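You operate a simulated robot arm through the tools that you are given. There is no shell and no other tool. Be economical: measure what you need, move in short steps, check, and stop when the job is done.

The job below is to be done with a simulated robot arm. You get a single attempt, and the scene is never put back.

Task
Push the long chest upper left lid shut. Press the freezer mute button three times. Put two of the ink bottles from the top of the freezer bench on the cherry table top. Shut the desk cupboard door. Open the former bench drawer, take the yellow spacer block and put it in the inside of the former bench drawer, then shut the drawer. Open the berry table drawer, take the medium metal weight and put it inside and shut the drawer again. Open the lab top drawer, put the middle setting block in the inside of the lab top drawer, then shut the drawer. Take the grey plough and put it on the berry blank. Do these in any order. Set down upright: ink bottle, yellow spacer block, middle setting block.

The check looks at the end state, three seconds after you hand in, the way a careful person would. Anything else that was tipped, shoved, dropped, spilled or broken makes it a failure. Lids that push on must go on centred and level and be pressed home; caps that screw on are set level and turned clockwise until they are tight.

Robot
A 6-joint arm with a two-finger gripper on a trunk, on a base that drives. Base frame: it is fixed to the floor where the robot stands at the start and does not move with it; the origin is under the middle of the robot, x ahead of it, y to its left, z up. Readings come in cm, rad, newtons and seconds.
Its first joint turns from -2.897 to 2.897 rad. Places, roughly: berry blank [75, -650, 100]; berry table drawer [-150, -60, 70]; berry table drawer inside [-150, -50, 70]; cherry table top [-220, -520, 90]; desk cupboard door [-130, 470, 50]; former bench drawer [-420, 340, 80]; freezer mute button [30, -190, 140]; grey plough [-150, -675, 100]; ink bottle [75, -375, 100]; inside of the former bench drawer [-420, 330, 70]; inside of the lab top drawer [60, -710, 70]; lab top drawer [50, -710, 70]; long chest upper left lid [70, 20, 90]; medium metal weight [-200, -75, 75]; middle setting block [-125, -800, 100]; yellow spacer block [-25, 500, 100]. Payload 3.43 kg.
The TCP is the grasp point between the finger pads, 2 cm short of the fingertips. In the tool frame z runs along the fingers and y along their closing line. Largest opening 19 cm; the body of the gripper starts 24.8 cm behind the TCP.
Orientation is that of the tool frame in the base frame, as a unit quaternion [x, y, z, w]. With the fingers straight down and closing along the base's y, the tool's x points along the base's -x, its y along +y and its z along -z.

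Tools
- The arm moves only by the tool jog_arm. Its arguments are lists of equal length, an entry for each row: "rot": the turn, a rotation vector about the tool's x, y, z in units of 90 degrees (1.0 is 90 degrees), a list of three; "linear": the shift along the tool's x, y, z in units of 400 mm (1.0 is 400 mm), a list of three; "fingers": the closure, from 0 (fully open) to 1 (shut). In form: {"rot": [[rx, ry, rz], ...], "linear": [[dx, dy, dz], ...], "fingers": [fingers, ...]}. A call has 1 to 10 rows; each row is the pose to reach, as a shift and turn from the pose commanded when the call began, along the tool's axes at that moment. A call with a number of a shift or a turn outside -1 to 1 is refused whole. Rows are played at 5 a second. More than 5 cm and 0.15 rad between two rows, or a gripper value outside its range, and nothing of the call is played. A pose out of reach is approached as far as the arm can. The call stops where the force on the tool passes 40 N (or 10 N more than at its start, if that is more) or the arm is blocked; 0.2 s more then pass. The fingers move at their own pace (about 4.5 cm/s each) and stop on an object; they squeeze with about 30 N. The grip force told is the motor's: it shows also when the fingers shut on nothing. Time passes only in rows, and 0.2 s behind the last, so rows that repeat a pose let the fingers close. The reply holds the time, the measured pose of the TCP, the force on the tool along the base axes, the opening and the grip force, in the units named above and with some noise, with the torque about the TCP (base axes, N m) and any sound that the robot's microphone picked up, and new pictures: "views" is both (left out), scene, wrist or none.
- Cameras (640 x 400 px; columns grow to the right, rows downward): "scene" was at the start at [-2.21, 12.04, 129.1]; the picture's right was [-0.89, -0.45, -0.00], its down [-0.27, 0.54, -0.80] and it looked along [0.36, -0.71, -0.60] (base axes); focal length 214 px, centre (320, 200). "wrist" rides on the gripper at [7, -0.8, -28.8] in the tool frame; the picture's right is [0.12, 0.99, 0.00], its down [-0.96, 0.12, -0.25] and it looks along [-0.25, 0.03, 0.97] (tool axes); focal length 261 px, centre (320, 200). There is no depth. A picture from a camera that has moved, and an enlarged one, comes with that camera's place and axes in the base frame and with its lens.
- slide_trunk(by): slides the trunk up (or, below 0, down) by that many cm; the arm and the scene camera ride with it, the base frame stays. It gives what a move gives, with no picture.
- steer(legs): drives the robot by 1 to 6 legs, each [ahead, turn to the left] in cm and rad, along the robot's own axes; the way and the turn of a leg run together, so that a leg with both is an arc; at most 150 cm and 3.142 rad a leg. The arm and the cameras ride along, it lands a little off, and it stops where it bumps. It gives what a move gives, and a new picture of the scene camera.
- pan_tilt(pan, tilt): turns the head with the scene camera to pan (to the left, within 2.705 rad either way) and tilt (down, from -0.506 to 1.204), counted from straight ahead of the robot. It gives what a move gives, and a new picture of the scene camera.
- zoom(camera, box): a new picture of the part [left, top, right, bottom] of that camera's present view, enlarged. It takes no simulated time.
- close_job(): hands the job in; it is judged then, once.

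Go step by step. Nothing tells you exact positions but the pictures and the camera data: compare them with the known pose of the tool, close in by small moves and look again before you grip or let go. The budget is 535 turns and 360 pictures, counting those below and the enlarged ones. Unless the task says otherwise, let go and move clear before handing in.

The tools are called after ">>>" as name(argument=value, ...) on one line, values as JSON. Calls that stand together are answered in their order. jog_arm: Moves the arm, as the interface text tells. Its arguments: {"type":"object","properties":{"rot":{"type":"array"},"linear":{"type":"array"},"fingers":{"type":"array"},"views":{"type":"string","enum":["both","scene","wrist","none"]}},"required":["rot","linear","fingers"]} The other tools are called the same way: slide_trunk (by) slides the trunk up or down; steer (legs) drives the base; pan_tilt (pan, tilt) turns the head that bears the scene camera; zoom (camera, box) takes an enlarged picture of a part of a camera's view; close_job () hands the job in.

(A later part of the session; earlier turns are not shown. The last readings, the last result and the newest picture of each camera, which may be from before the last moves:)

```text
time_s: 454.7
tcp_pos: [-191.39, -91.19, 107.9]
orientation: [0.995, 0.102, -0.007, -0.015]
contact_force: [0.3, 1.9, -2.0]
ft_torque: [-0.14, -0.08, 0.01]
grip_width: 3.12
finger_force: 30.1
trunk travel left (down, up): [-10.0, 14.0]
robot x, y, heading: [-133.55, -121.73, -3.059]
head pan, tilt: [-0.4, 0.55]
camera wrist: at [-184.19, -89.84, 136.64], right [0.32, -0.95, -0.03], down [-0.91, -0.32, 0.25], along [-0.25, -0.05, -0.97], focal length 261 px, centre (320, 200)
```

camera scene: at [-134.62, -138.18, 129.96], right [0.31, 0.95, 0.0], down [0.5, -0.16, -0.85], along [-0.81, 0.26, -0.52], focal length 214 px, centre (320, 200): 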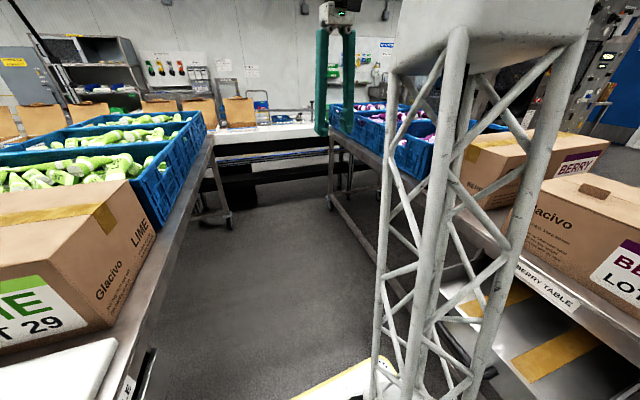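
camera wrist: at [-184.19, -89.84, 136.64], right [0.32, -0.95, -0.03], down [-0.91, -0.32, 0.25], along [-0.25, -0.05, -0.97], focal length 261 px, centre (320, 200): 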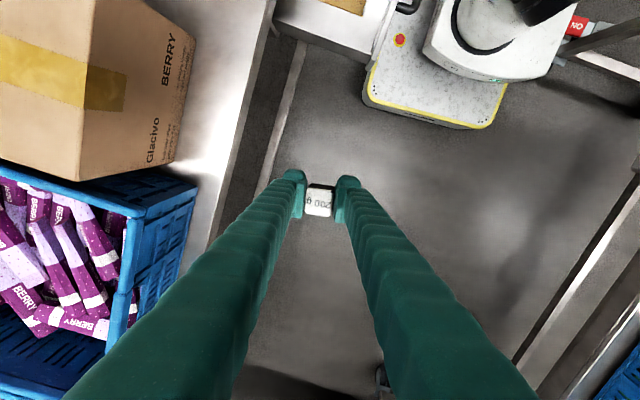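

Backing 42 cm will bring the weight right above the open drawer.

>>> steer(legs=[[-42, 0]])

>>> jog_arm(rot=[[0, 0, 0]], linear=[[0, 0, 0.01]], fingers=[1], views="wrist")

```text
time_s: 457.3
tcp_pos: [-149.12, -88.0, 108.02]
orientation: [0.994, 0.107, -0.008, -0.015]
contact_force: [0.2, 0.6, -1.6]
ft_torque: [-0.01, 0.04, 0.03]
grip_width: 3.11
finger_force: 30.0
trunk travel left (down, up): [-10.0, 14.0]
robot x, y, heading: [-91.13, -118.2, -3.047]
head pan, tilt: [-0.4, 0.55]
camera scene: at [-92.02, -134.41, 129.96], right [0.3, 0.95, 0.0], down [0.5, -0.16, -0.85], along [-0.81, 0.26, -0.52], focal length 214 px, centre (320, 200)
```

scene: 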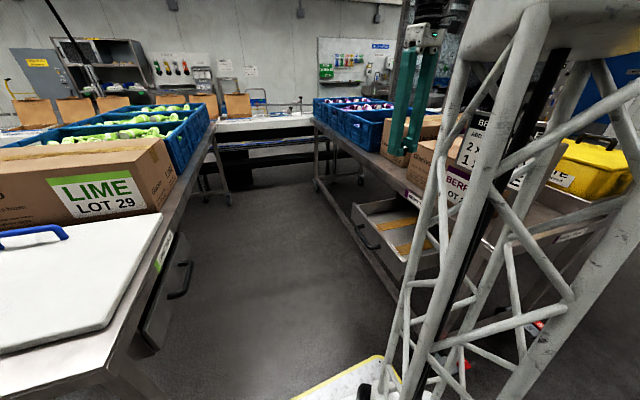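

```text
time_s: 457.7
tcp_pos: [-149.24, -87.96, 107.64]
orientation: [0.994, 0.107, -0.008, -0.015]
contact_force: [0.3, -0.1, -1.0]
ft_torque: [0.01, 0.0, 0.0]
grip_width: 3.14
finger_force: 29.7
trunk travel left (down, up): [-10.0, 14.0]
robot x, y, heading: [-90.88, -117.59, -3.049]
head pan, tilt: [-0.4, 0.55]
camera wrist: at [-142.03, -86.54, 136.33], right [0.33, -0.94, -0.03], down [-0.91, -0.33, 0.25], along [-0.25, -0.05, -0.97], focal length 261 px, centre (320, 200)
```

wrist: 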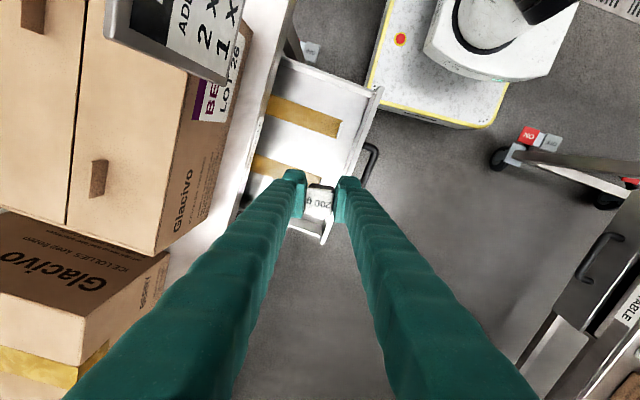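

I shift onto the gap between the two yellow strips and descend.

>>> jog_arm(rot=[[0, 0, 0], [0, 0, 0], [0, 0, 0], [0, 0, 0], [0, 0, 0], [0, 0, 0], [0, 0, 0], [0, 0, 0]], linear=[[0.034, -0.05, 0.02], [0.068, -0.1, 0.1], [0.068, -0.1, 0.21], [0.068, -0.1, 0.32], [0.068, -0.1, 0.43], [0.068, -0.1, 0.54], [0.068, -0.1, 0.65], [0.068, -0.1, 0.75]], fingers=[1, 1, 1, 1, 1, 1, 1, 1], views="wrist")

```text
time_s: 459.5
tcp_pos: [-148.15, -82.42, 77.56]
orientation: [0.994, 0.107, -0.008, -0.015]
contact_force: [0.4, -0.5, -1.3]
ft_torque: [0.04, 0.02, 0.02]
grip_width: 3.1
finger_force: 29.5
trunk travel left (down, up): [-10.0, 14.0]
robot x, y, heading: [-91.08, -117.62, -3.048]
head pan, tilt: [-0.4, 0.55]
camera wrist: at [-140.97, -81.03, 106.3], right [0.33, -0.94, -0.03], down [-0.91, -0.33, 0.25], along [-0.25, -0.05, -0.97], focal length 261 px, centre (320, 200)
```

wrist: 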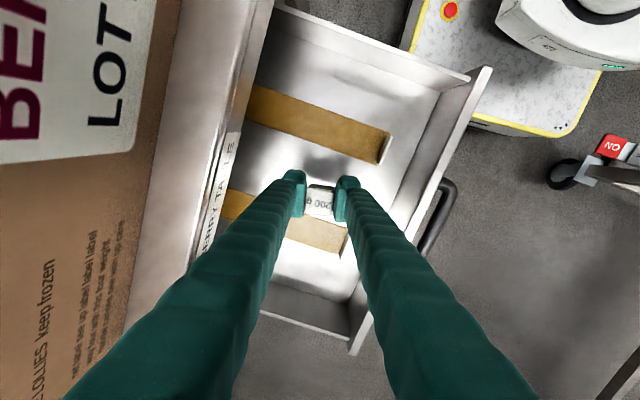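

Right between the strips. Lowering slowly to the drawer floor.

>>> jog_arm(rot=[[0, 0, 0], [0, 0, 0], [0, 0, 0], [0, 0, 0], [0, 0, 0], [0, 0, 0], [0, 0, 0], [0, 0, 0], [0, 0, 0], [0, 0, 0]], linear=[[0, 0, 0.04], [0, 0, 0.08], [0, 0, 0.11], [0, 0, 0.13], [0, 0, 0.145], [0, 0, 0.155], [0, 0, 0.165], [0, 0, 0.175], [0, 0, 0.185], [0, 0, 0.195]], fingers=[1, 1, 1, 1, 1, 1, 1, 1, 1, 1], views="wrist")

```text
time_s: 461.4
tcp_pos: [-148.06, -82.4, 70.93]
orientation: [0.994, 0.108, -0.009, -0.017]
contact_force: [6.7, -2.2, 26.3]
ft_torque: [-0.48, -0.55, 0.11]
grip_width: 3.08
finger_force: 30.5
trunk travel left (down, up): [-10.0, 14.0]
robot x, y, heading: [-90.98, -117.91, -3.05]
head pan, tilt: [-0.4, 0.55]
stopped in row 9: the force on the tool passed its limit at 50 N (the readings are from after the stop); the commanded pose is now the measured one
camera wrist: at [-140.78, -80.95, 99.65], right [0.33, -0.94, -0.04], down [-0.91, -0.32, 0.26], along [-0.25, -0.05, -0.97], focal length 261 px, centre (320, 200)
```

wrist: 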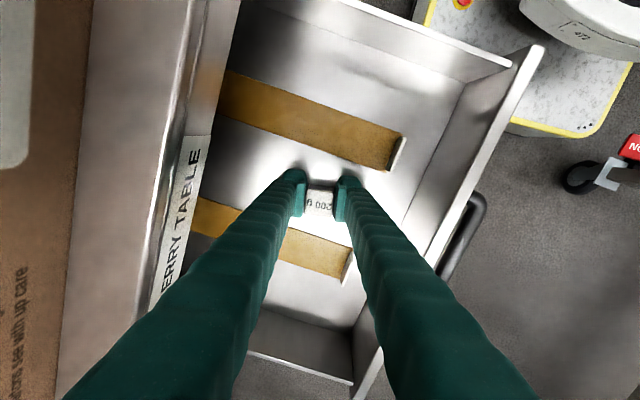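

Contact with the floor. Release and rise.

>>> jog_arm(rot=[[0, 0, 0], [0, 0, 0], [0, 0, 0], [0, 0, 0], [0, 0, 0], [0, 0, 0], [0, 0, 0], [0, 0, 0], [0, 0, 0], [0, 0, 0]], linear=[[0, 0, -0.008], [0, 0, -0.008], [0, 0, -0.008], [0, 0, -0.05], [0, 0, -0.15], [0, 0, -0.26], [0, 0, -0.37], [0, 0, -0.48], [0, 0, -0.6], [0, 0, -0.72]], fingers=[1, 0.74, 0.74, 0.74, 0.74, 0.74, 0.74, 0.74, 0.74, 0.74], views="wrist")

```text
time_s: 463.6
tcp_pos: [-147.84, -83.11, 99.6]
orientation: [0.994, 0.106, -0.008, -0.016]
contact_force: [0.0, -0.3, -0.6]
ft_torque: [-0.03, -0.06, -0.01]
grip_width: 4.94
finger_force: 0.0
trunk travel left (down, up): [-10.0, 14.0]
robot x, y, heading: [-90.86, -118.32, -3.052]
head pan, tilt: [-0.4, 0.55]
camera wrist: at [-140.64, -81.59, 128.34], right [0.33, -0.94, -0.03], down [-0.91, -0.33, 0.26], along [-0.25, -0.05, -0.97], focal length 261 px, centre (320, 200)
```

wrist: 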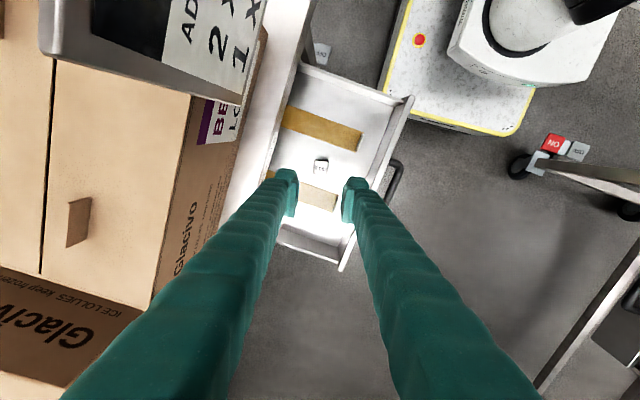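

The weight lies in the drawer. I move out in front of it, closing the fingers and turning the gripper so it is slim toward the table.

>>> jog_arm(rot=[[0, 0, 0.09], [0, 0, 0.18], [0, 0, 0.27], [0, 0, 0.36], [0, 0, 0.45], [0, 0, 0.54], [0, 0, 0.63], [0, 0, 0.72], [0, 0, 0.81], [0, 0, 0.87]], linear=[[-0.014, 0.065, 0], [-0.028, 0.13, 0], [-0.042, 0.195, 0], [-0.056, 0.26, 0], [-0.07, 0.325, 0], [-0.084, 0.39, 0], [-0.098, 0.455, 0], [-0.112, 0.52, 0], [-0.126, 0.585, 0], [-0.14, 0.65, 0]], fingers=[1, 1, 1, 1, 1, 1, 1, 1, 1, 1], views="wrist")

```text
time_s: 465.8
tcp_pos: [-147.62, -109.83, 98.66]
orientation: [0.838, -0.546, -0.016, -0.007]
contact_force: [-0.1, -0.3, -0.1]
ft_torque: [-0.07, -0.02, -0.03]
grip_width: 0.0
finger_force: 30.5
trunk travel left (down, up): [-10.0, 14.0]
robot x, y, heading: [-90.98, -118.02, -3.046]
head pan, tilt: [-0.4, 0.55]
camera wrist: at [-143.54, -116.82, 127.23], right [-0.86, -0.51, 0.0], down [-0.49, 0.82, 0.28], along [-0.15, 0.24, -0.96], focal length 261 px, centre (320, 200)
```

wrist: 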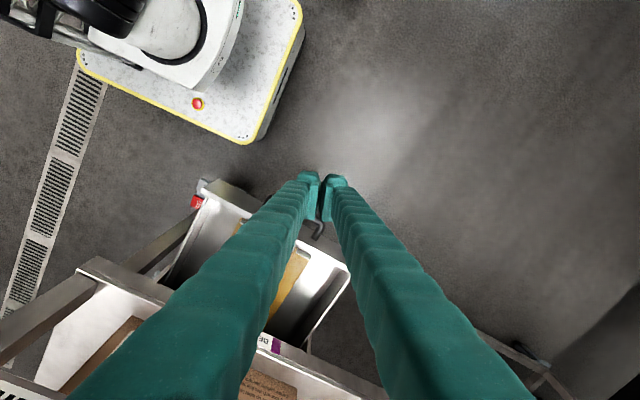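

>>> jog_arm(rot=[[0, 0, 0.09], [0, 0, 0.18], [0, 0, 0.26], [0, 0, 0.26], [0, 0, 0.26], [0, 0, 0.26]], linear=[[0, 0, 0.1], [0, 0, 0.2], [0, 0, 0.31], [0, 0, 0.42], [0, 0, 0.53], [0, 0, 0.63]], fingers=[1, 1, 1, 1, 1, 1], views="both")

```text
time_s: 467.2
tcp_pos: [-147.86, -108.95, 73.41]
orientation: [0.711, -0.703, -0.018, -0.003]
contact_force: [0.6, 0.3, 0.0]
ft_torque: [0.04, 0.13, 0.02]
grip_width: 0.0
finger_force: 30.1
trunk travel left (down, up): [-10.0, 14.0]
robot x, y, heading: [-91.22, -117.61, -3.048]
head pan, tilt: [-0.4, 0.55]
camera scene: at [-91.97, -134.44, 129.97], right [0.3, 0.95, 0.0], down [0.5, -0.16, -0.85], along [-0.81, 0.26, -0.52], focal length 214 px, centre (320, 200)
camera wrist: at [-146.33, -116.93, 101.89], right [-0.99, -0.13, 0.02], down [-0.12, 0.95, 0.28], along [-0.05, 0.27, -0.96], focal length 261 px, centre (320, 200)
```

scene: 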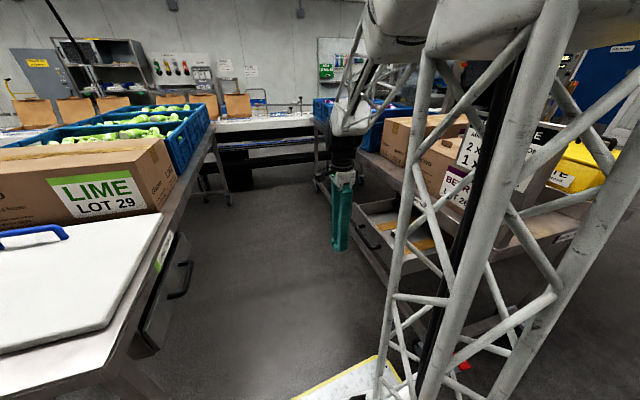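
wrist: 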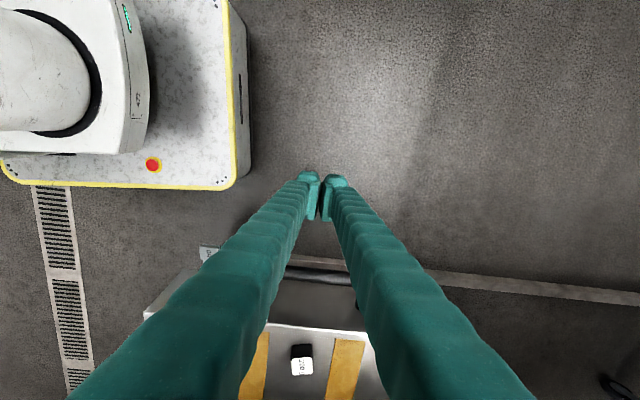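

Handle is in line. Pushing toward +y.

>>> jog_arm(rot=[[0, 0, 0], [0, 0, 0], [0, 0, 0], [0, 0, 0], [0, 0, 0], [0, 0, 0], [0, 0, 0], [0, 0, 0], [0, 0, 0], [0, 0, 0]], linear=[[-0.1, 0, 0], [-0.18, 0, 0], [-0.26, 0, 0], [-0.34, 0, 0], [-0.42, 0, 0], [-0.5, 0, 0], [-0.58, 0, 0], [-0.65, 0, 0], [-0.7, 0, 0], [-0.73, 0, 0]], fingers=[1, 1, 1, 1, 1, 1, 1, 1, 1, 1], views="wrist")

```text
time_s: 469.4
tcp_pos: [-148.27, -80.07, 74.3]
orientation: [0.711, -0.703, -0.017, -0.004]
contact_force: [1.7, -23.9, 5.3]
ft_torque: [-0.27, -0.17, -0.22]
grip_width: 0.0
finger_force: 29.8
trunk travel left (down, up): [-10.0, 14.0]
robot x, y, heading: [-91.06, -117.7, -3.052]
head pan, tilt: [-0.4, 0.55]
camera wrist: at [-146.82, -88.02, 102.87], right [-0.99, -0.13, 0.02], down [-0.12, 0.95, 0.28], along [-0.05, 0.27, -0.96], focal length 261 px, centre (320, 200)
```

wrist: 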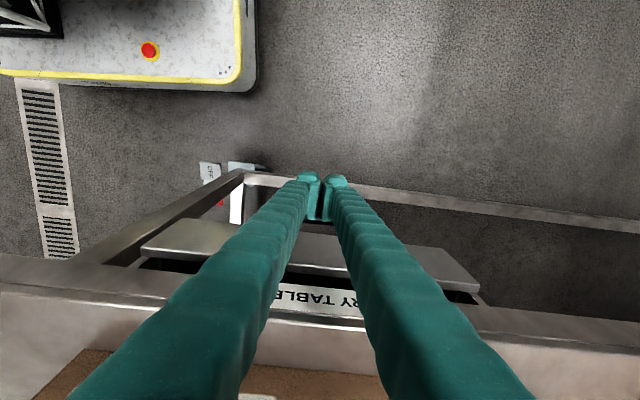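

>>> jog_arm(rot=[[0, 0, 0], [0, 0, 0], [0, 0, 0], [0, 0, 0], [0, 0, 0]], linear=[[-0.01, 0, 0], [-0.02, 0, 0], [-0.03, 0, 0], [-0.04, 0, 0], [-0.05, 0, 0]], fingers=[1, 1, 1, 1, 1], views="wrist")

```text
time_s: 469.7
tcp_pos: [-148.29, -80.07, 74.33]
orientation: [0.711, -0.703, -0.015, -0.003]
contact_force: [1.8, -12.0, 12.9]
ft_torque: [0.11, -0.24, -0.16]
grip_width: 0.0
finger_force: 30.0
trunk travel left (down, up): [-10.0, 14.0]
robot x, y, heading: [-91.1, -117.76, -3.044]
head pan, tilt: [-0.4, 0.55]
stopped in row 1: the force on the tool passed its limit at 46 N (the readings are from after the stop); the commanded pose is now the measured one
camera wrist: at [-146.84, -87.9, 102.96], right [-0.99, -0.13, 0.02], down [-0.12, 0.95, 0.27], along [-0.05, 0.27, -0.96], focal length 261 px, centre (320, 200)
```

wrist: 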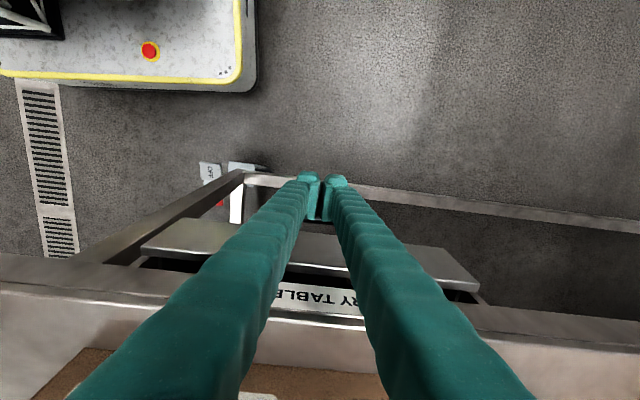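

Stopped. I back off and inspect how far it is shut.

>>> jog_arm(rot=[[0, 0, 0], [0, 0, 0], [0, 0, 0], [0, 0, 0], [0, 0, 0]], linear=[[0.05, 0, 0], [0.16, 0, 0], [0.27, 0, 0], [0.38, 0, 0], [0.48, 0, 0]], fingers=[1, 1, 1, 1, 1], views="both")

>>> zoom(camera="wrist", box=[130, 220, 510, 400])

```text
time_s: 470.9
tcp_pos: [-148.06, -99.09, 73.88]
orientation: [0.711, -0.703, -0.016, -0.003]
contact_force: [0.3, 0.2, 0.5]
ft_torque: [-0.11, -0.02, -0.02]
grip_width: 0.0
finger_force: 30.0
trunk travel left (down, up): [-10.0, 14.0]
robot x, y, heading: [-91.33, -118.06, -3.041]
head pan, tilt: [-0.4, 0.55]
camera scene: at [-91.97, -134.4, 129.97], right [0.3, 0.95, 0.0], down [0.5, -0.16, -0.85], along [-0.81, 0.25, -0.52], focal length 214 px, centre (320, 200)
camera wrist: at [-146.71, -106.91, 102.41], right [-0.99, -0.13, 0.01], down [-0.12, 0.95, 0.27], along [-0.05, 0.27, -0.96], focal length 261 px, centre (320, 200)
```

scene: 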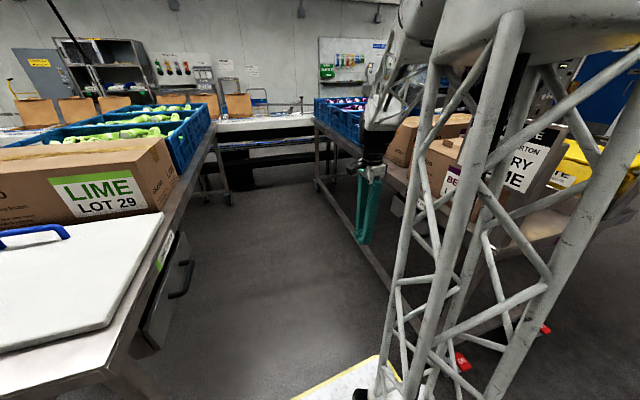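
wrist: 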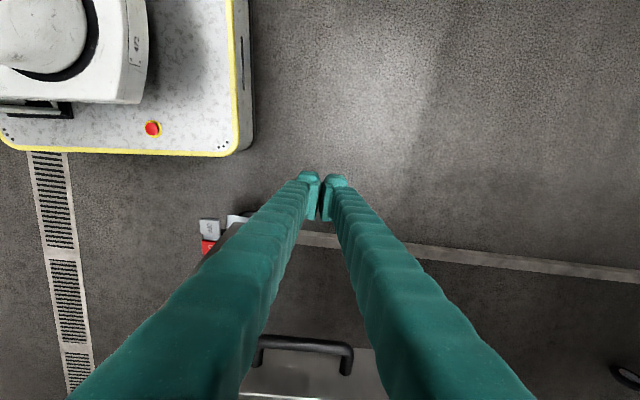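

```text
1.68 times, centred on (320, 310) of wrist
camera zoom: at [-146.71, -106.91, 102.41], right [-0.99, -0.13, 0.01], down [-0.12, 0.95, 0.27], along [-0.05, 0.27, -0.96], focal length 439 px, centre (320, 15)
```

zoom: 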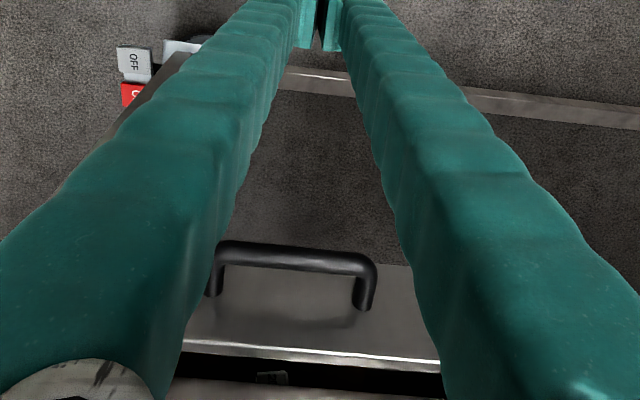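

It appears shut to its stop. I lift the arm and verify from outside.

>>> jog_arm(rot=[[0, 0, -0.05], [0, 0, -0.14], [0, 0, -0.23], [0, 0, -0.32], [0, 0, -0.41], [0, 0, -0.5], [0, 0, -0.59], [0, 0, -0.68], [0, 0, -0.77], [0, 0, -0.86]], linear=[[0, 0, -0.1], [0, 0, -0.2], [0, 0, -0.3], [0, 0, -0.4], [0, 0, -0.5], [0, 0, -0.6], [0, 0, -0.7], [0.02, 0, -0.8], [0.04, 0, -0.88], [0.06, 0, -0.92]], fingers=[1, 1, 1, 1, 1, 1, 1, 1, 1, 1], views="scene")

```text
time_s: 473.1
tcp_pos: [-147.05, -102.42, 110.54]
orientation: [0.995, -0.103, -0.01, -0.012]
contact_force: [-1.1, 0.2, -0.2]
ft_torque: [0.01, -0.05, -0.02]
grip_width: 0.02
finger_force: 30.2
trunk travel left (down, up): [-10.0, 14.0]
robot x, y, heading: [-91.12, -117.86, -3.052]
head pan, tilt: [-0.4, 0.55]
camera scene: at [-91.95, -134.43, 129.96], right [0.3, 0.95, 0.0], down [0.5, -0.16, -0.85], along [-0.81, 0.25, -0.52], focal length 214 px, centre (320, 200)
```

scene: 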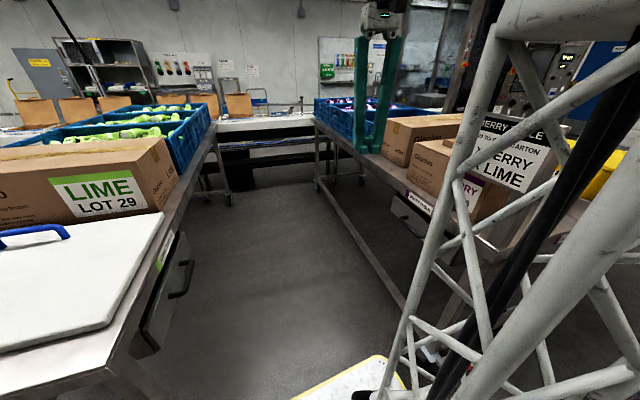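

>>> steer(legs=[[-50, 0]])

>>> pan_tilt(pan=-0.1, tilt=0.5)

>>> zoom(camera="scene", box=[260, 90, 480, 250])

```text
time_s: 476.1
tcp_pos: [-97.53, -97.71, 110.38]
orientation: [0.995, -0.103, -0.012, -0.012]
contact_force: [0.4, -0.4, 0.9]
ft_torque: [0.01, 0.01, 0.02]
grip_width: 0.02
finger_force: 30.3
trunk travel left (down, up): [-10.0, 14.0]
robot x, y, heading: [-41.8, -113.42, -3.048]
head pan, tilt: [-0.4, 0.55]
camera scene: at [-42.39, -129.61, 129.96], right [0.3, 0.95, 0.0], down [0.5, -0.16, -0.85], along [-0.81, 0.25, -0.52], focal length 214 px, centre (320, 200)
```

scene: 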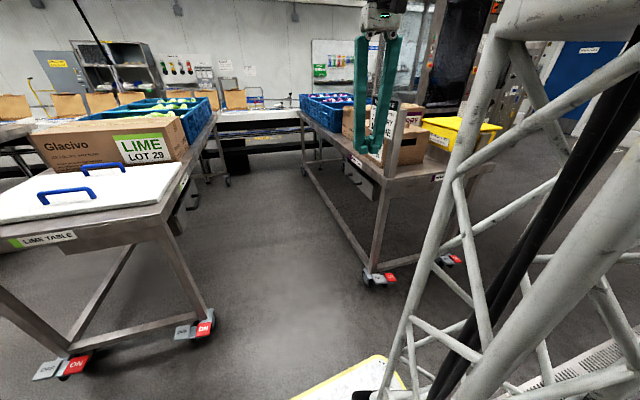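

```text
time_s: 476.9
tcp_pos: [-97.48, -97.78, 110.42]
orientation: [0.995, -0.103, -0.012, -0.012]
contact_force: [0.4, -0.7, -0.5]
ft_torque: [-0.02, 0.03, -0.01]
grip_width: 0.0
finger_force: 29.8
trunk travel left (down, up): [-10.0, 14.0]
robot x, y, heading: [-41.39, -113.16, -3.047]
head pan, tilt: [-0.099, 0.499]
camera scene: at [-42.91, -132.26, 130.42], right [0.0, 1.0, 0.0], down [0.48, 0.0, -0.88], along [-0.88, 0.0, -0.48], focal length 214 px, centre (320, 200)
```

scene: 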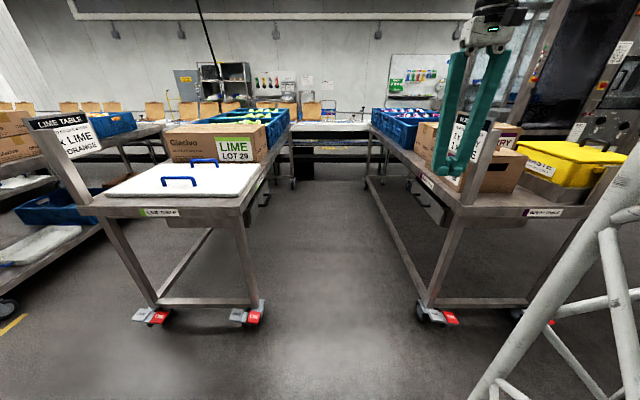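

```text
2.50 times, centred on (370, 170) of scene
camera zoom: at [-42.91, -132.26, 130.42], right [0.0, 1.0, 0.0], down [0.48, 0.0, -0.88], along [-0.88, 0.0, -0.48], focal length 536 px, centre (195, 275)
```

zoom: 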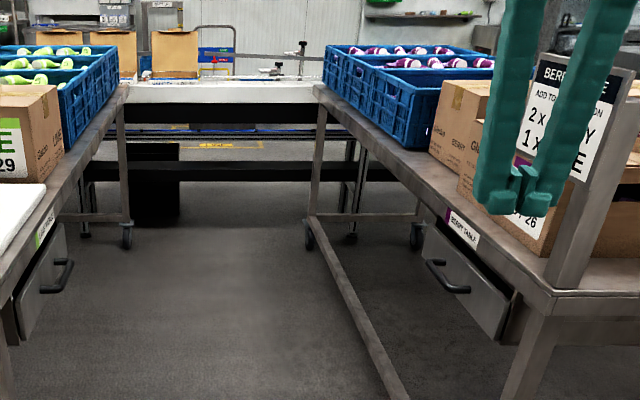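

The berry drawer is shut (handle back at y≈-76.8). Next the desk at the +y end: cupboard door, yellow spacer block. I drive there.

>>> steer(legs=[[0, -1.587], [150, 0], [150, 0], [130, 0]])

```text
time_s: 501.2
tcp_pos: [-56.5, 364.55, 110.52]
orientation: [-0.615, 0.788, 0.0, 0.017]
contact_force: [0.4, 0.6, 0.9]
ft_torque: [0.02, 0.0, 0.0]
grip_width: 0.0
finger_force: 30.2
trunk travel left (down, up): [-10.0, 14.0]
robot x, y, heading: [-73.71, 308.93, 1.632]
head pan, tilt: [-0.099, 0.499]
camera scene: at [-93.08, 311.0, 130.42], right [1.0, -0.04, 0.0], down [-0.02, -0.48, -0.88], along [0.03, 0.88, -0.48], focal length 214 px, centre (320, 200)
```

scene: 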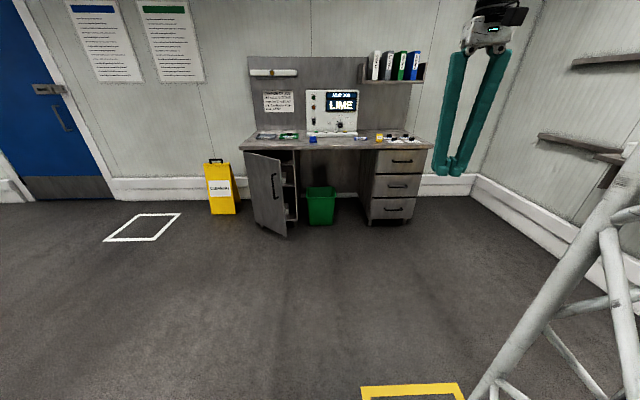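

>>> zoom(camera="scene", box=[230, 80, 450, 250])

>>> zoom(camera="scene", box=[240, 115, 440, 165])

```text
2.35 times, centred on (340, 165) of scene
camera zoom: at [-93.08, 311.0, 130.42], right [1.0, -0.04, 0.0], down [-0.02, -0.48, -0.88], along [0.03, 0.88, -0.48], focal length 505 px, centre (273, 282)
```

zoom: 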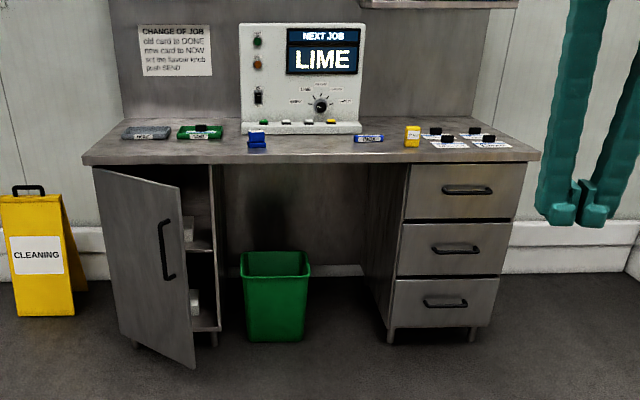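

```text
3.20 times, centred on (340, 140) of scene
camera zoom: at [-93.08, 311.0, 130.42], right [1.0, -0.04, 0.0], down [-0.02, -0.48, -0.88], along [0.03, 0.88, -0.48], focal length 686 px, centre (256, 392)
```

zoom: 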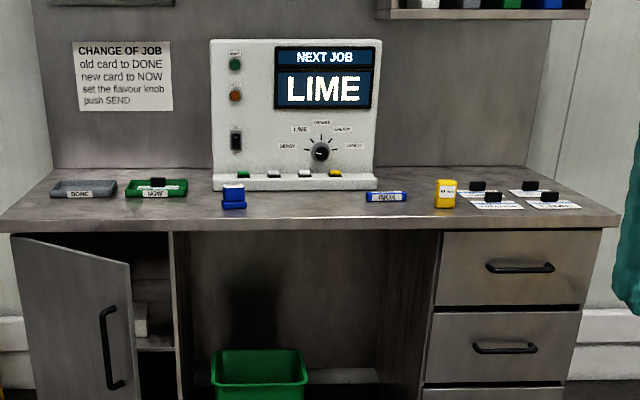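

The desk: its cupboard door (left) stands open about 30°, and the yellow spacer block stands on the top near (-38,486). I first line up with the door.

>>> steer(legs=[[0, 0.57], [66, 0], [0, -0.63]])

```text
time_s: 508.2
tcp_pos: [-90.81, 416.41, 110.49]
orientation: [-0.587, 0.81, -0.001, 0.016]
contact_force: [-1.1, 1.0, -0.3]
ft_torque: [0.04, 0.04, -0.02]
grip_width: 0.0
finger_force: 30.3
trunk travel left (down, up): [-10.0, 14.0]
robot x, y, heading: [-112.27, 362.57, 1.555]
head pan, tilt: [-0.099, 0.499]
camera scene: at [-131.23, 365.68, 130.42], right [0.99, -0.11, 0.0], down [-0.05, -0.48, -0.88], along [0.1, 0.87, -0.48], focal length 214 px, centre (320, 200)
```

scene: 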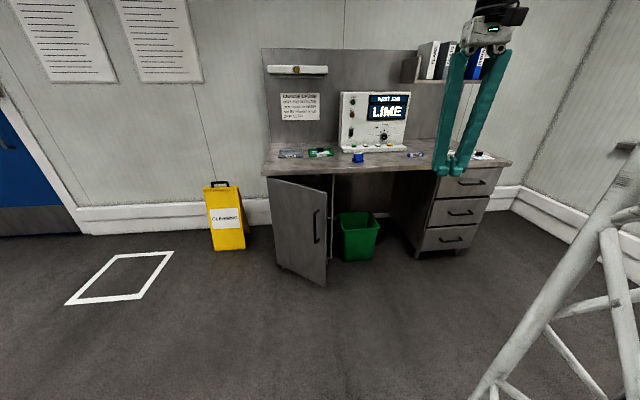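

The door's free edge is at about (-117,456) and its handle near (-122,455,66). I back off a bit, lower the trunk, and turn the tool to point at +y.

>>> steer(legs=[[-28, 0]])

>>> slide_trunk(by=-10)

>>> jog_arm(rot=[[-0.028, -0.085, 0], [-0.056, -0.171, 0], [-0.084, -0.257, 0], [-0.112, -0.342, 0], [-0.14, -0.428, 0], [-0.168, -0.514, 0], [-0.196, -0.599, 0], [-0.224, -0.685, 0], [-0.252, -0.77, 0], [-0.265, -0.808, 0]], linear=[[0.0, 0.07, 0.05], [0.0, 0.14, 0.1], [-0.01, 0.21, 0.15], [-0.03, 0.28, 0.21], [-0.05, 0.35, 0.27], [-0.08, 0.42, 0.33], [-0.12, 0.49, 0.39], [-0.16, 0.56, 0.46], [-0.2, 0.64, 0.52], [-0.24, 0.71, 0.58]], fingers=[1, 1, 1, 1, 1, 1, 1, 1, 1, 1], views="both")

```text
time_s: 510.2
tcp_pos: [-91.4, 388.52, 110.4]
orientation: [-0.589, 0.808, -0.001, 0.015]
contact_force: [0.5, -0.3, -0.2]
ft_torque: [-0.03, 0.01, -0.04]
grip_width: 0.0
finger_force: 29.6
trunk travel left (down, up): [-10.0, 14.0]
robot x, y, heading: [-112.2, 334.5, 1.567]
head pan, tilt: [-0.099, 0.499]
camera scene: at [-131.5, 337.61, 130.42], right [0.99, -0.11, 0.0], down [-0.05, -0.48, -0.88], along [0.09, 0.87, -0.48], focal length 214 px, centre (320, 200)
```

scene: 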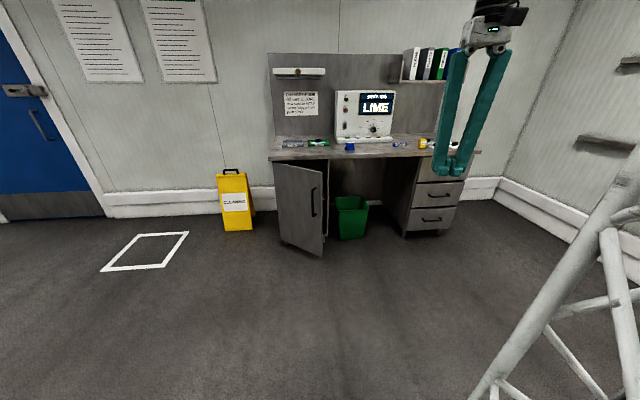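

```text
time_s: 511.5
tcp_pos: [-91.44, 388.42, 100.57]
orientation: [-0.589, 0.808, -0.001, 0.016]
contact_force: [-0.8, 0.2, -0.2]
ft_torque: [0.0, 0.04, 0.0]
grip_width: 0.0
finger_force: 30.1
trunk travel left (down, up): [0.0, 24.0]
robot x, y, heading: [-112.66, 334.49, 1.563]
head pan, tilt: [-0.099, 0.499]
```

```text
time_s: 513.9
tcp_pos: [-124.29, 406.26, 79.59]
orientation: [0.639, -0.556, -0.488, -0.21]
contact_force: [-0.3, 0.2, 0.7]
ft_torque: [0.0, -0.01, -0.02]
grip_width: 0.03
finger_force: 30.2
out of reach, approached as far as the arm can: row 7, 8, 9, 10
trunk travel left (down, up): [0.0, 24.0]
robot x, y, heading: [-112.27, 334.43, 1.566]
head pan, tilt: [-0.099, 0.499]
stopped in row 10: the arm was blocked; the commanded pose is now the measured one
camera scene: at [-131.51, 337.56, 120.42], right [0.99, -0.11, 0.0], down [-0.05, -0.48, -0.88], along [0.09, 0.87, -0.48], focal length 214 px, centre (320, 200)
camera wrist: at [-113.0, 379.59, 85.85], right [-0.92, -0.35, 0.17], down [0.08, 0.25, 0.96], along [-0.38, 0.9, -0.2], focal length 261 px, centre (320, 200)
```

scene: 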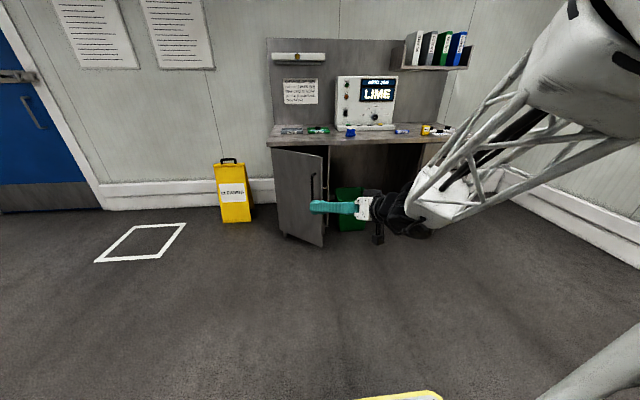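
wrist: 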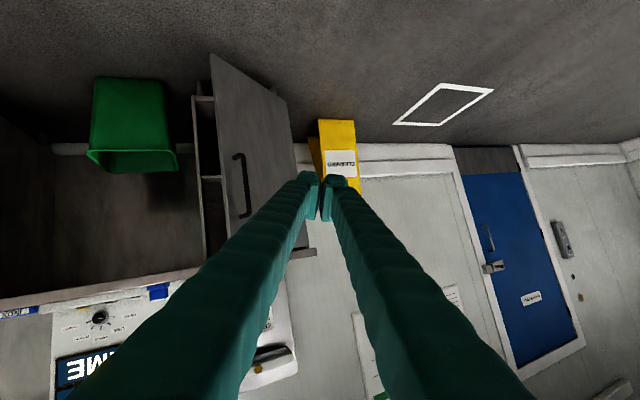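

The tool points roughly at the door, 25° down. I move forward so the fingertips come to the door's outer face near its free edge.

>>> jog_arm(rot=[[0, 0, 0], [0, 0, 0], [0, 0, 0], [0, 0, 0], [0, 0, 0], [0, 0, 0], [0, 0, 0], [0, 0, 0], [0, 0, 0]], linear=[[-0.041, -0.045, 0.097], [-0.082, -0.09, 0.194], [-0.123, -0.134, 0.291], [-0.164, -0.179, 0.388], [-0.205, -0.224, 0.485], [-0.246, -0.268, 0.582], [-0.287, -0.313, 0.679], [-0.328, -0.358, 0.776], [-0.369, -0.402, 0.873]], fingers=[1, 1, 1, 1, 1, 1, 1, 1, 1], views="both")

```text
time_s: 515.9
tcp_pos: [-121.82, 446.89, 72.48]
orientation: [0.639, -0.556, -0.488, -0.21]
contact_force: [-0.3, -0.9, 0.6]
ft_torque: [-0.18, -0.12, -0.05]
grip_width: 0.0
finger_force: 30.3
trunk travel left (down, up): [0.0, 24.0]
robot x, y, heading: [-112.7, 334.03, 1.569]
head pan, tilt: [-0.099, 0.499]
camera scene: at [-131.51, 337.51, 120.42], right [0.99, -0.11, 0.0], down [-0.05, -0.48, -0.88], along [0.09, 0.87, -0.48], focal length 214 px, centre (320, 200)
camera wrist: at [-110.59, 420.08, 78.77], right [-0.92, -0.35, 0.17], down [0.08, 0.25, 0.96], along [-0.38, 0.9, -0.2], focal length 261 px, centre (320, 200)
```

scene: 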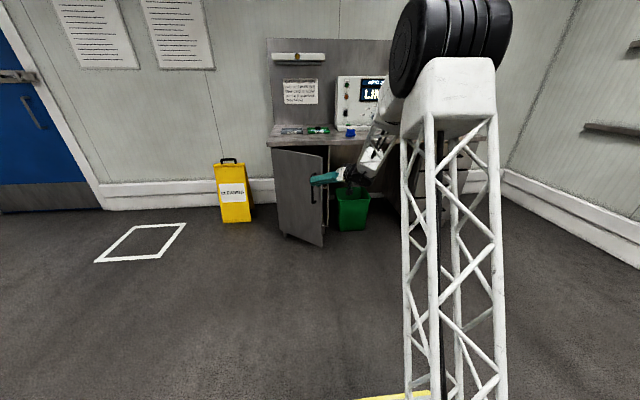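
wrist: 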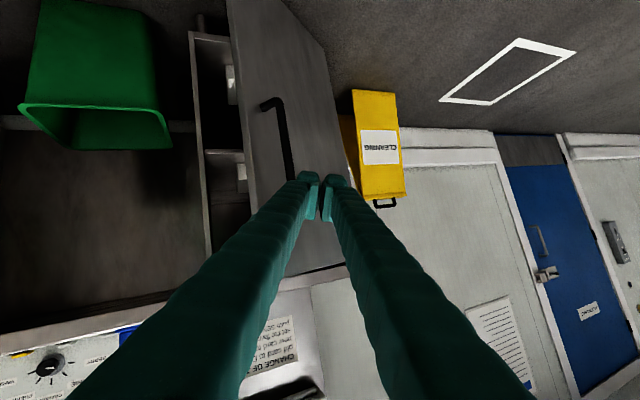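

The tips are just before the door face beside the handle. I push along +y.

>>> jog_arm(rot=[[0, 0, 0], [0, 0, 0], [0, 0, 0], [0, 0, 0], [0, 0, 0], [0, 0, 0], [0, 0, 0], [0, 0, 0]], linear=[[-0.042, -0.024, 0.067], [-0.084, -0.049, 0.134], [-0.126, -0.073, 0.202], [-0.168, -0.097, 0.269], [-0.205, -0.119, 0.328], [-0.24, -0.139, 0.385], [-0.27, -0.156, 0.432], [-0.3, -0.174, 0.48]], fingers=[1, 1, 1, 1, 1, 1, 1, 1], views="both")

```text
time_s: 517.2
tcp_pos: [-120.09, 463.46, 73.01]
orientation: [0.635, -0.56, -0.486, -0.215]
contact_force: [10.4, -8.1, 7.8]
ft_torque: [-0.17, -0.24, -0.17]
grip_width: 0.0
finger_force: 30.4
trunk travel left (down, up): [0.0, 24.0]
robot x, y, heading: [-112.34, 334.22, 1.554]
head pan, tilt: [-0.099, 0.499]
stopped in row 6: the force on the tool passed its limit at 54 N (the readings are from after the stop); the commanded pose is now the measured one
camera scene: at [-131.44, 337.67, 120.44], right [0.99, -0.12, 0.0], down [-0.06, -0.48, -0.88], along [0.1, 0.87, -0.48], focal length 214 px, centre (320, 200)
camera wrist: at [-109.15, 436.58, 79.22], right [-0.93, -0.34, 0.17], down [0.08, 0.25, 0.97], along [-0.37, 0.91, -0.2], focal length 261 px, centre (320, 200)
```

scene: 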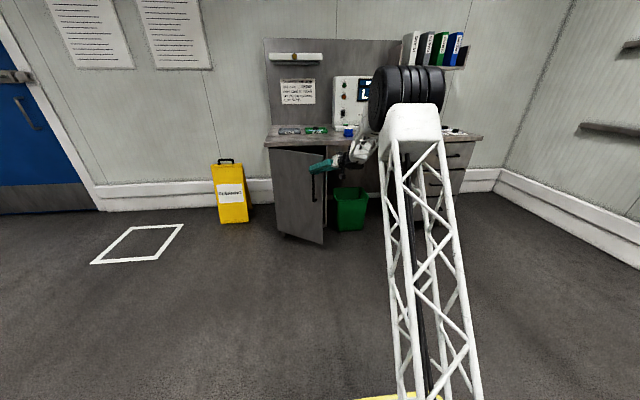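
wrist: 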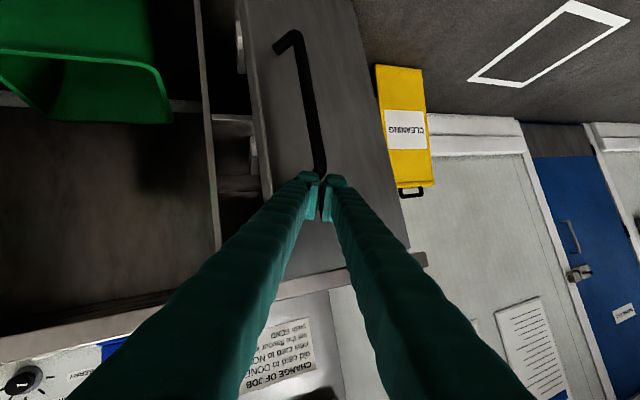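

The finger met the door fast; I push on more slowly.

>>> jog_arm(rot=[[0, 0, 0], [0, 0, 0], [0, 0, 0], [0, 0, 0], [0, 0, 0], [0, 0, 0], [0, 0, 0], [0, 0, 0]], linear=[[-0.009, -0.005, 0.014], [-0.018, -0.01, 0.028], [-0.027, -0.015, 0.042], [-0.036, -0.02, 0.056], [-0.045, -0.025, 0.07], [-0.054, -0.03, 0.084], [-0.063, -0.035, 0.098], [-0.072, -0.04, 0.112]], fingers=[1, 1, 1, 1, 1, 1, 1, 1], views="both")

```text
time_s: 517.9
tcp_pos: [-120.23, 465.02, 73.58]
orientation: [0.635, -0.559, -0.488, -0.216]
contact_force: [3.6, -1.3, 12.3]
ft_torque: [0.05, -0.13, -0.16]
grip_width: 0.01
finger_force: 29.6
trunk travel left (down, up): [0.0, 24.0]
robot x, y, heading: [-112.53, 334.72, 1.551]
head pan, tilt: [-0.099, 0.499]
stopped in row 3: the force on the tool passed its limit at 52 N (the readings are from after the stop); the commanded pose is now the measured one
camera scene: at [-131.45, 337.69, 120.4], right [0.99, -0.12, 0.0], down [-0.06, -0.48, -0.88], along [0.1, 0.87, -0.48], focal length 214 px, centre (320, 200)
camera wrist: at [-109.26, 438.29, 79.63], right [-0.93, -0.34, 0.17], down [0.08, 0.24, 0.97], along [-0.37, 0.91, -0.2], focal length 261 px, centre (320, 200)
```

scene: 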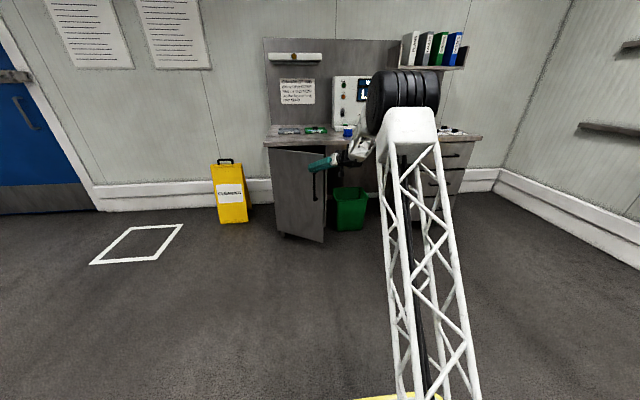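
wrist: 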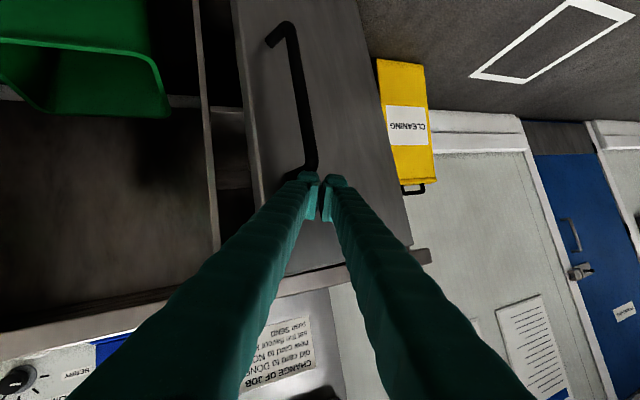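

>>> jog_arm(rot=[[0, 0, 0], [0, 0, 0], [0, 0, 0], [0, 0, 0], [0, 0, 0], [0, 0, 0], [0, 0, 0], [0, 0, 0], [0, 0, 0], [0, 0, 0]], linear=[[-0.004, -0.0025, 0.007], [-0.008, -0.005, 0.014], [-0.012, -0.0075, 0.021], [-0.016, -0.01, 0.028], [-0.02, -0.0125, 0.035], [-0.024, -0.015, 0.042], [-0.028, -0.0175, 0.049], [-0.032, -0.02, 0.056], [-0.036, -0.0225, 0.063], [-0.04, -0.025, 0.07]], fingers=[1, 1, 1, 1, 1, 1, 1, 1, 1, 1], views="wrist")

```text
time_s: 520.1
tcp_pos: [-120.21, 468.52, 73.18]
orientation: [0.635, -0.56, -0.487, -0.216]
contact_force: [-1.0, -0.8, 0.5]
ft_torque: [0.0, 0.0, -0.03]
grip_width: 0.02
finger_force: 30.0
trunk travel left (down, up): [0.0, 24.0]
robot x, y, heading: [-112.47, 334.23, 1.554]
head pan, tilt: [-0.099, 0.499]
camera wrist: at [-109.18, 441.65, 79.34], right [-0.93, -0.34, 0.17], down [0.08, 0.25, 0.97], along [-0.37, 0.91, -0.2], focal length 261 px, centre (320, 200)
```

wrist: 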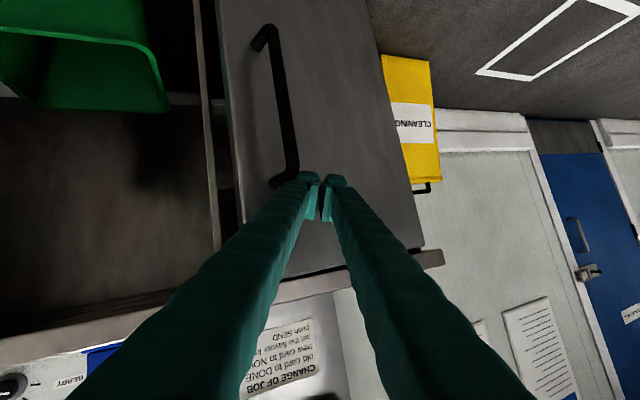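

Slow pushing works: the door is closing. Continue.

>>> jog_arm(rot=[[0, 0, 0], [0, 0, 0], [0, 0, 0], [0, 0, 0], [0, 0, 0], [0, 0, 0], [0, 0, 0], [0, 0, 0], [0, 0, 0], [0, 0, 0]], linear=[[-0.005, -0.003, 0.008], [-0.01, -0.006, 0.016], [-0.015, -0.009, 0.024], [-0.02, -0.012, 0.032], [-0.025, -0.0145, 0.04], [-0.03, -0.0175, 0.048], [-0.035, -0.02, 0.056], [-0.04, -0.023, 0.064], [-0.045, -0.026, 0.072], [-0.05, -0.029, 0.08]], fingers=[1, 1, 1, 1, 1, 1, 1, 1, 1, 1], views="wrist")

```text
time_s: 522.3
tcp_pos: [-120.05, 472.49, 73.19]
orientation: [0.635, -0.558, -0.488, -0.215]
contact_force: [-0.3, 0.0, -0.3]
ft_torque: [-0.04, -0.02, -0.01]
grip_width: 0.0
finger_force: 29.7
trunk travel left (down, up): [0.0, 24.0]
robot x, y, heading: [-112.47, 334.28, 1.558]
head pan, tilt: [-0.099, 0.499]
camera wrist: at [-109.12, 445.6, 79.31], right [-0.93, -0.34, 0.17], down [0.08, 0.25, 0.97], along [-0.37, 0.91, -0.2], focal length 261 px, centre (320, 200)
```

wrist: 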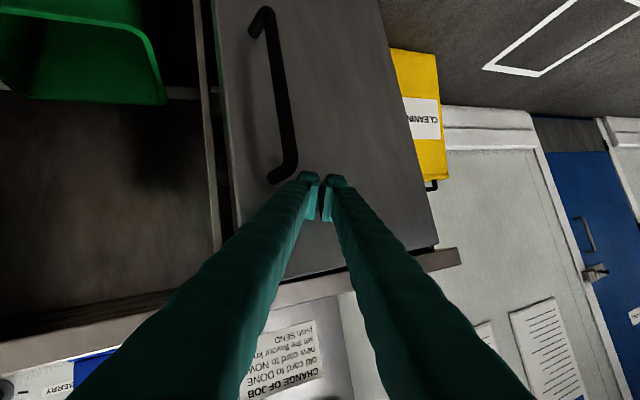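

>>> jog_arm(rot=[[0, 0, 0], [0, 0, 0], [0, 0, 0], [0, 0, 0], [0, 0, 0], [0, 0, 0], [0, 0, 0], [0, 0, 0], [0, 0, 0], [0, 0, 0]], linear=[[-0.005, -0.003, 0.008], [-0.01, -0.006, 0.016], [-0.015, -0.009, 0.024], [-0.02, -0.012, 0.032], [-0.025, -0.0145, 0.04], [-0.03, -0.0175, 0.048], [-0.035, -0.02, 0.056], [-0.04, -0.023, 0.064], [-0.045, -0.026, 0.072], [-0.05, -0.029, 0.08]], fingers=[1, 1, 1, 1, 1, 1, 1, 1, 1, 1], views="both")

```text
time_s: 524.5
tcp_pos: [-120.05, 476.36, 73.25]
orientation: [0.634, -0.56, -0.487, -0.216]
contact_force: [-0.8, -0.1, 0.6]
ft_torque: [0.01, -0.03, 0.02]
grip_width: 0.0
finger_force: 30.1
trunk travel left (down, up): [0.0, 24.0]
robot x, y, heading: [-112.48, 334.64, 1.553]
head pan, tilt: [-0.099, 0.499]
camera scene: at [-131.46, 337.73, 120.42], right [0.99, -0.12, 0.0], down [-0.06, -0.48, -0.88], along [0.1, 0.87, -0.48], focal length 214 px, centre (320, 200)
camera wrist: at [-109.14, 449.53, 79.34], right [-0.93, -0.34, 0.17], down [0.08, 0.25, 0.97], along [-0.37, 0.91, -0.2], focal length 261 px, centre (320, 200)
```

scene: 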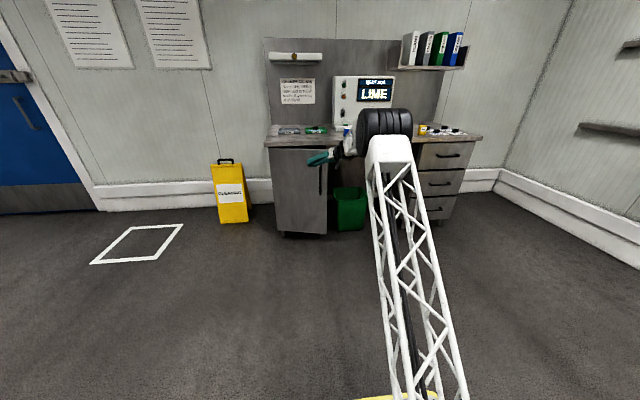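
wrist: 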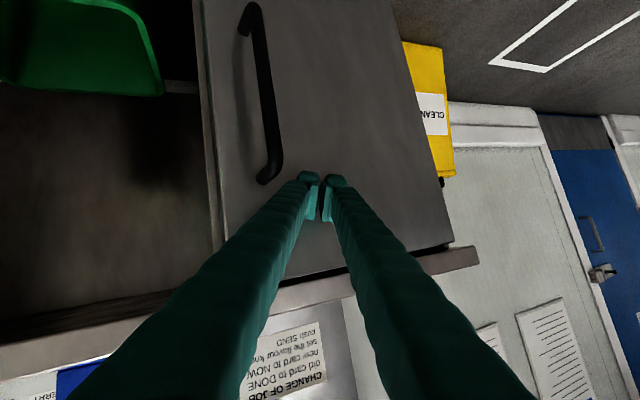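

Nearly shut; I push on until it stops.

>>> jog_arm(rot=[[0, 0, 0], [0, 0, 0], [0, 0, 0], [0, 0, 0], [0, 0, 0], [0, 0, 0], [0, 0, 0], [0, 0, 0], [0, 0, 0], [0, 0, 0]], linear=[[-0.005, -0.003, 0.008], [-0.01, -0.006, 0.016], [-0.015, -0.009, 0.024], [-0.02, -0.012, 0.032], [-0.025, -0.0145, 0.04], [-0.03, -0.0175, 0.048], [-0.035, -0.02, 0.056], [-0.04, -0.023, 0.064], [-0.045, -0.026, 0.072], [-0.05, -0.029, 0.08]], fingers=[1, 1, 1, 1, 1, 1, 1, 1, 1, 1], views="wrist")

```text
time_s: 526.7
tcp_pos: [-119.86, 480.39, 73.36]
orientation: [0.635, -0.559, -0.488, -0.215]
contact_force: [0.5, 0.9, 0.2]
ft_torque: [-0.01, 0.01, -0.02]
grip_width: 0.0
finger_force: 29.4
trunk travel left (down, up): [0.0, 24.0]
robot x, y, heading: [-112.48, 334.48, 1.553]
head pan, tilt: [-0.099, 0.499]
camera wrist: at [-108.93, 453.51, 79.43], right [-0.93, -0.34, 0.17], down [0.08, 0.24, 0.97], along [-0.37, 0.91, -0.2], focal length 261 px, centre (320, 200)
```

wrist: 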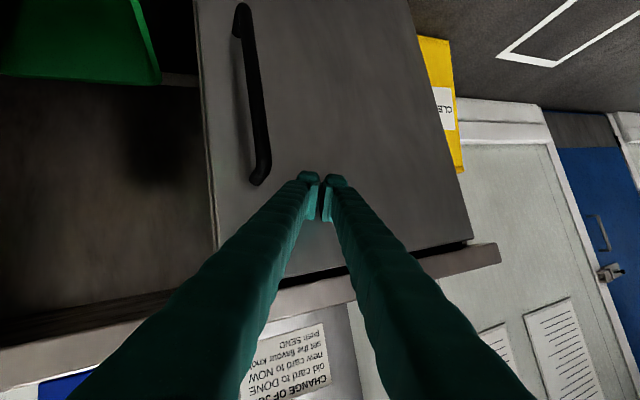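

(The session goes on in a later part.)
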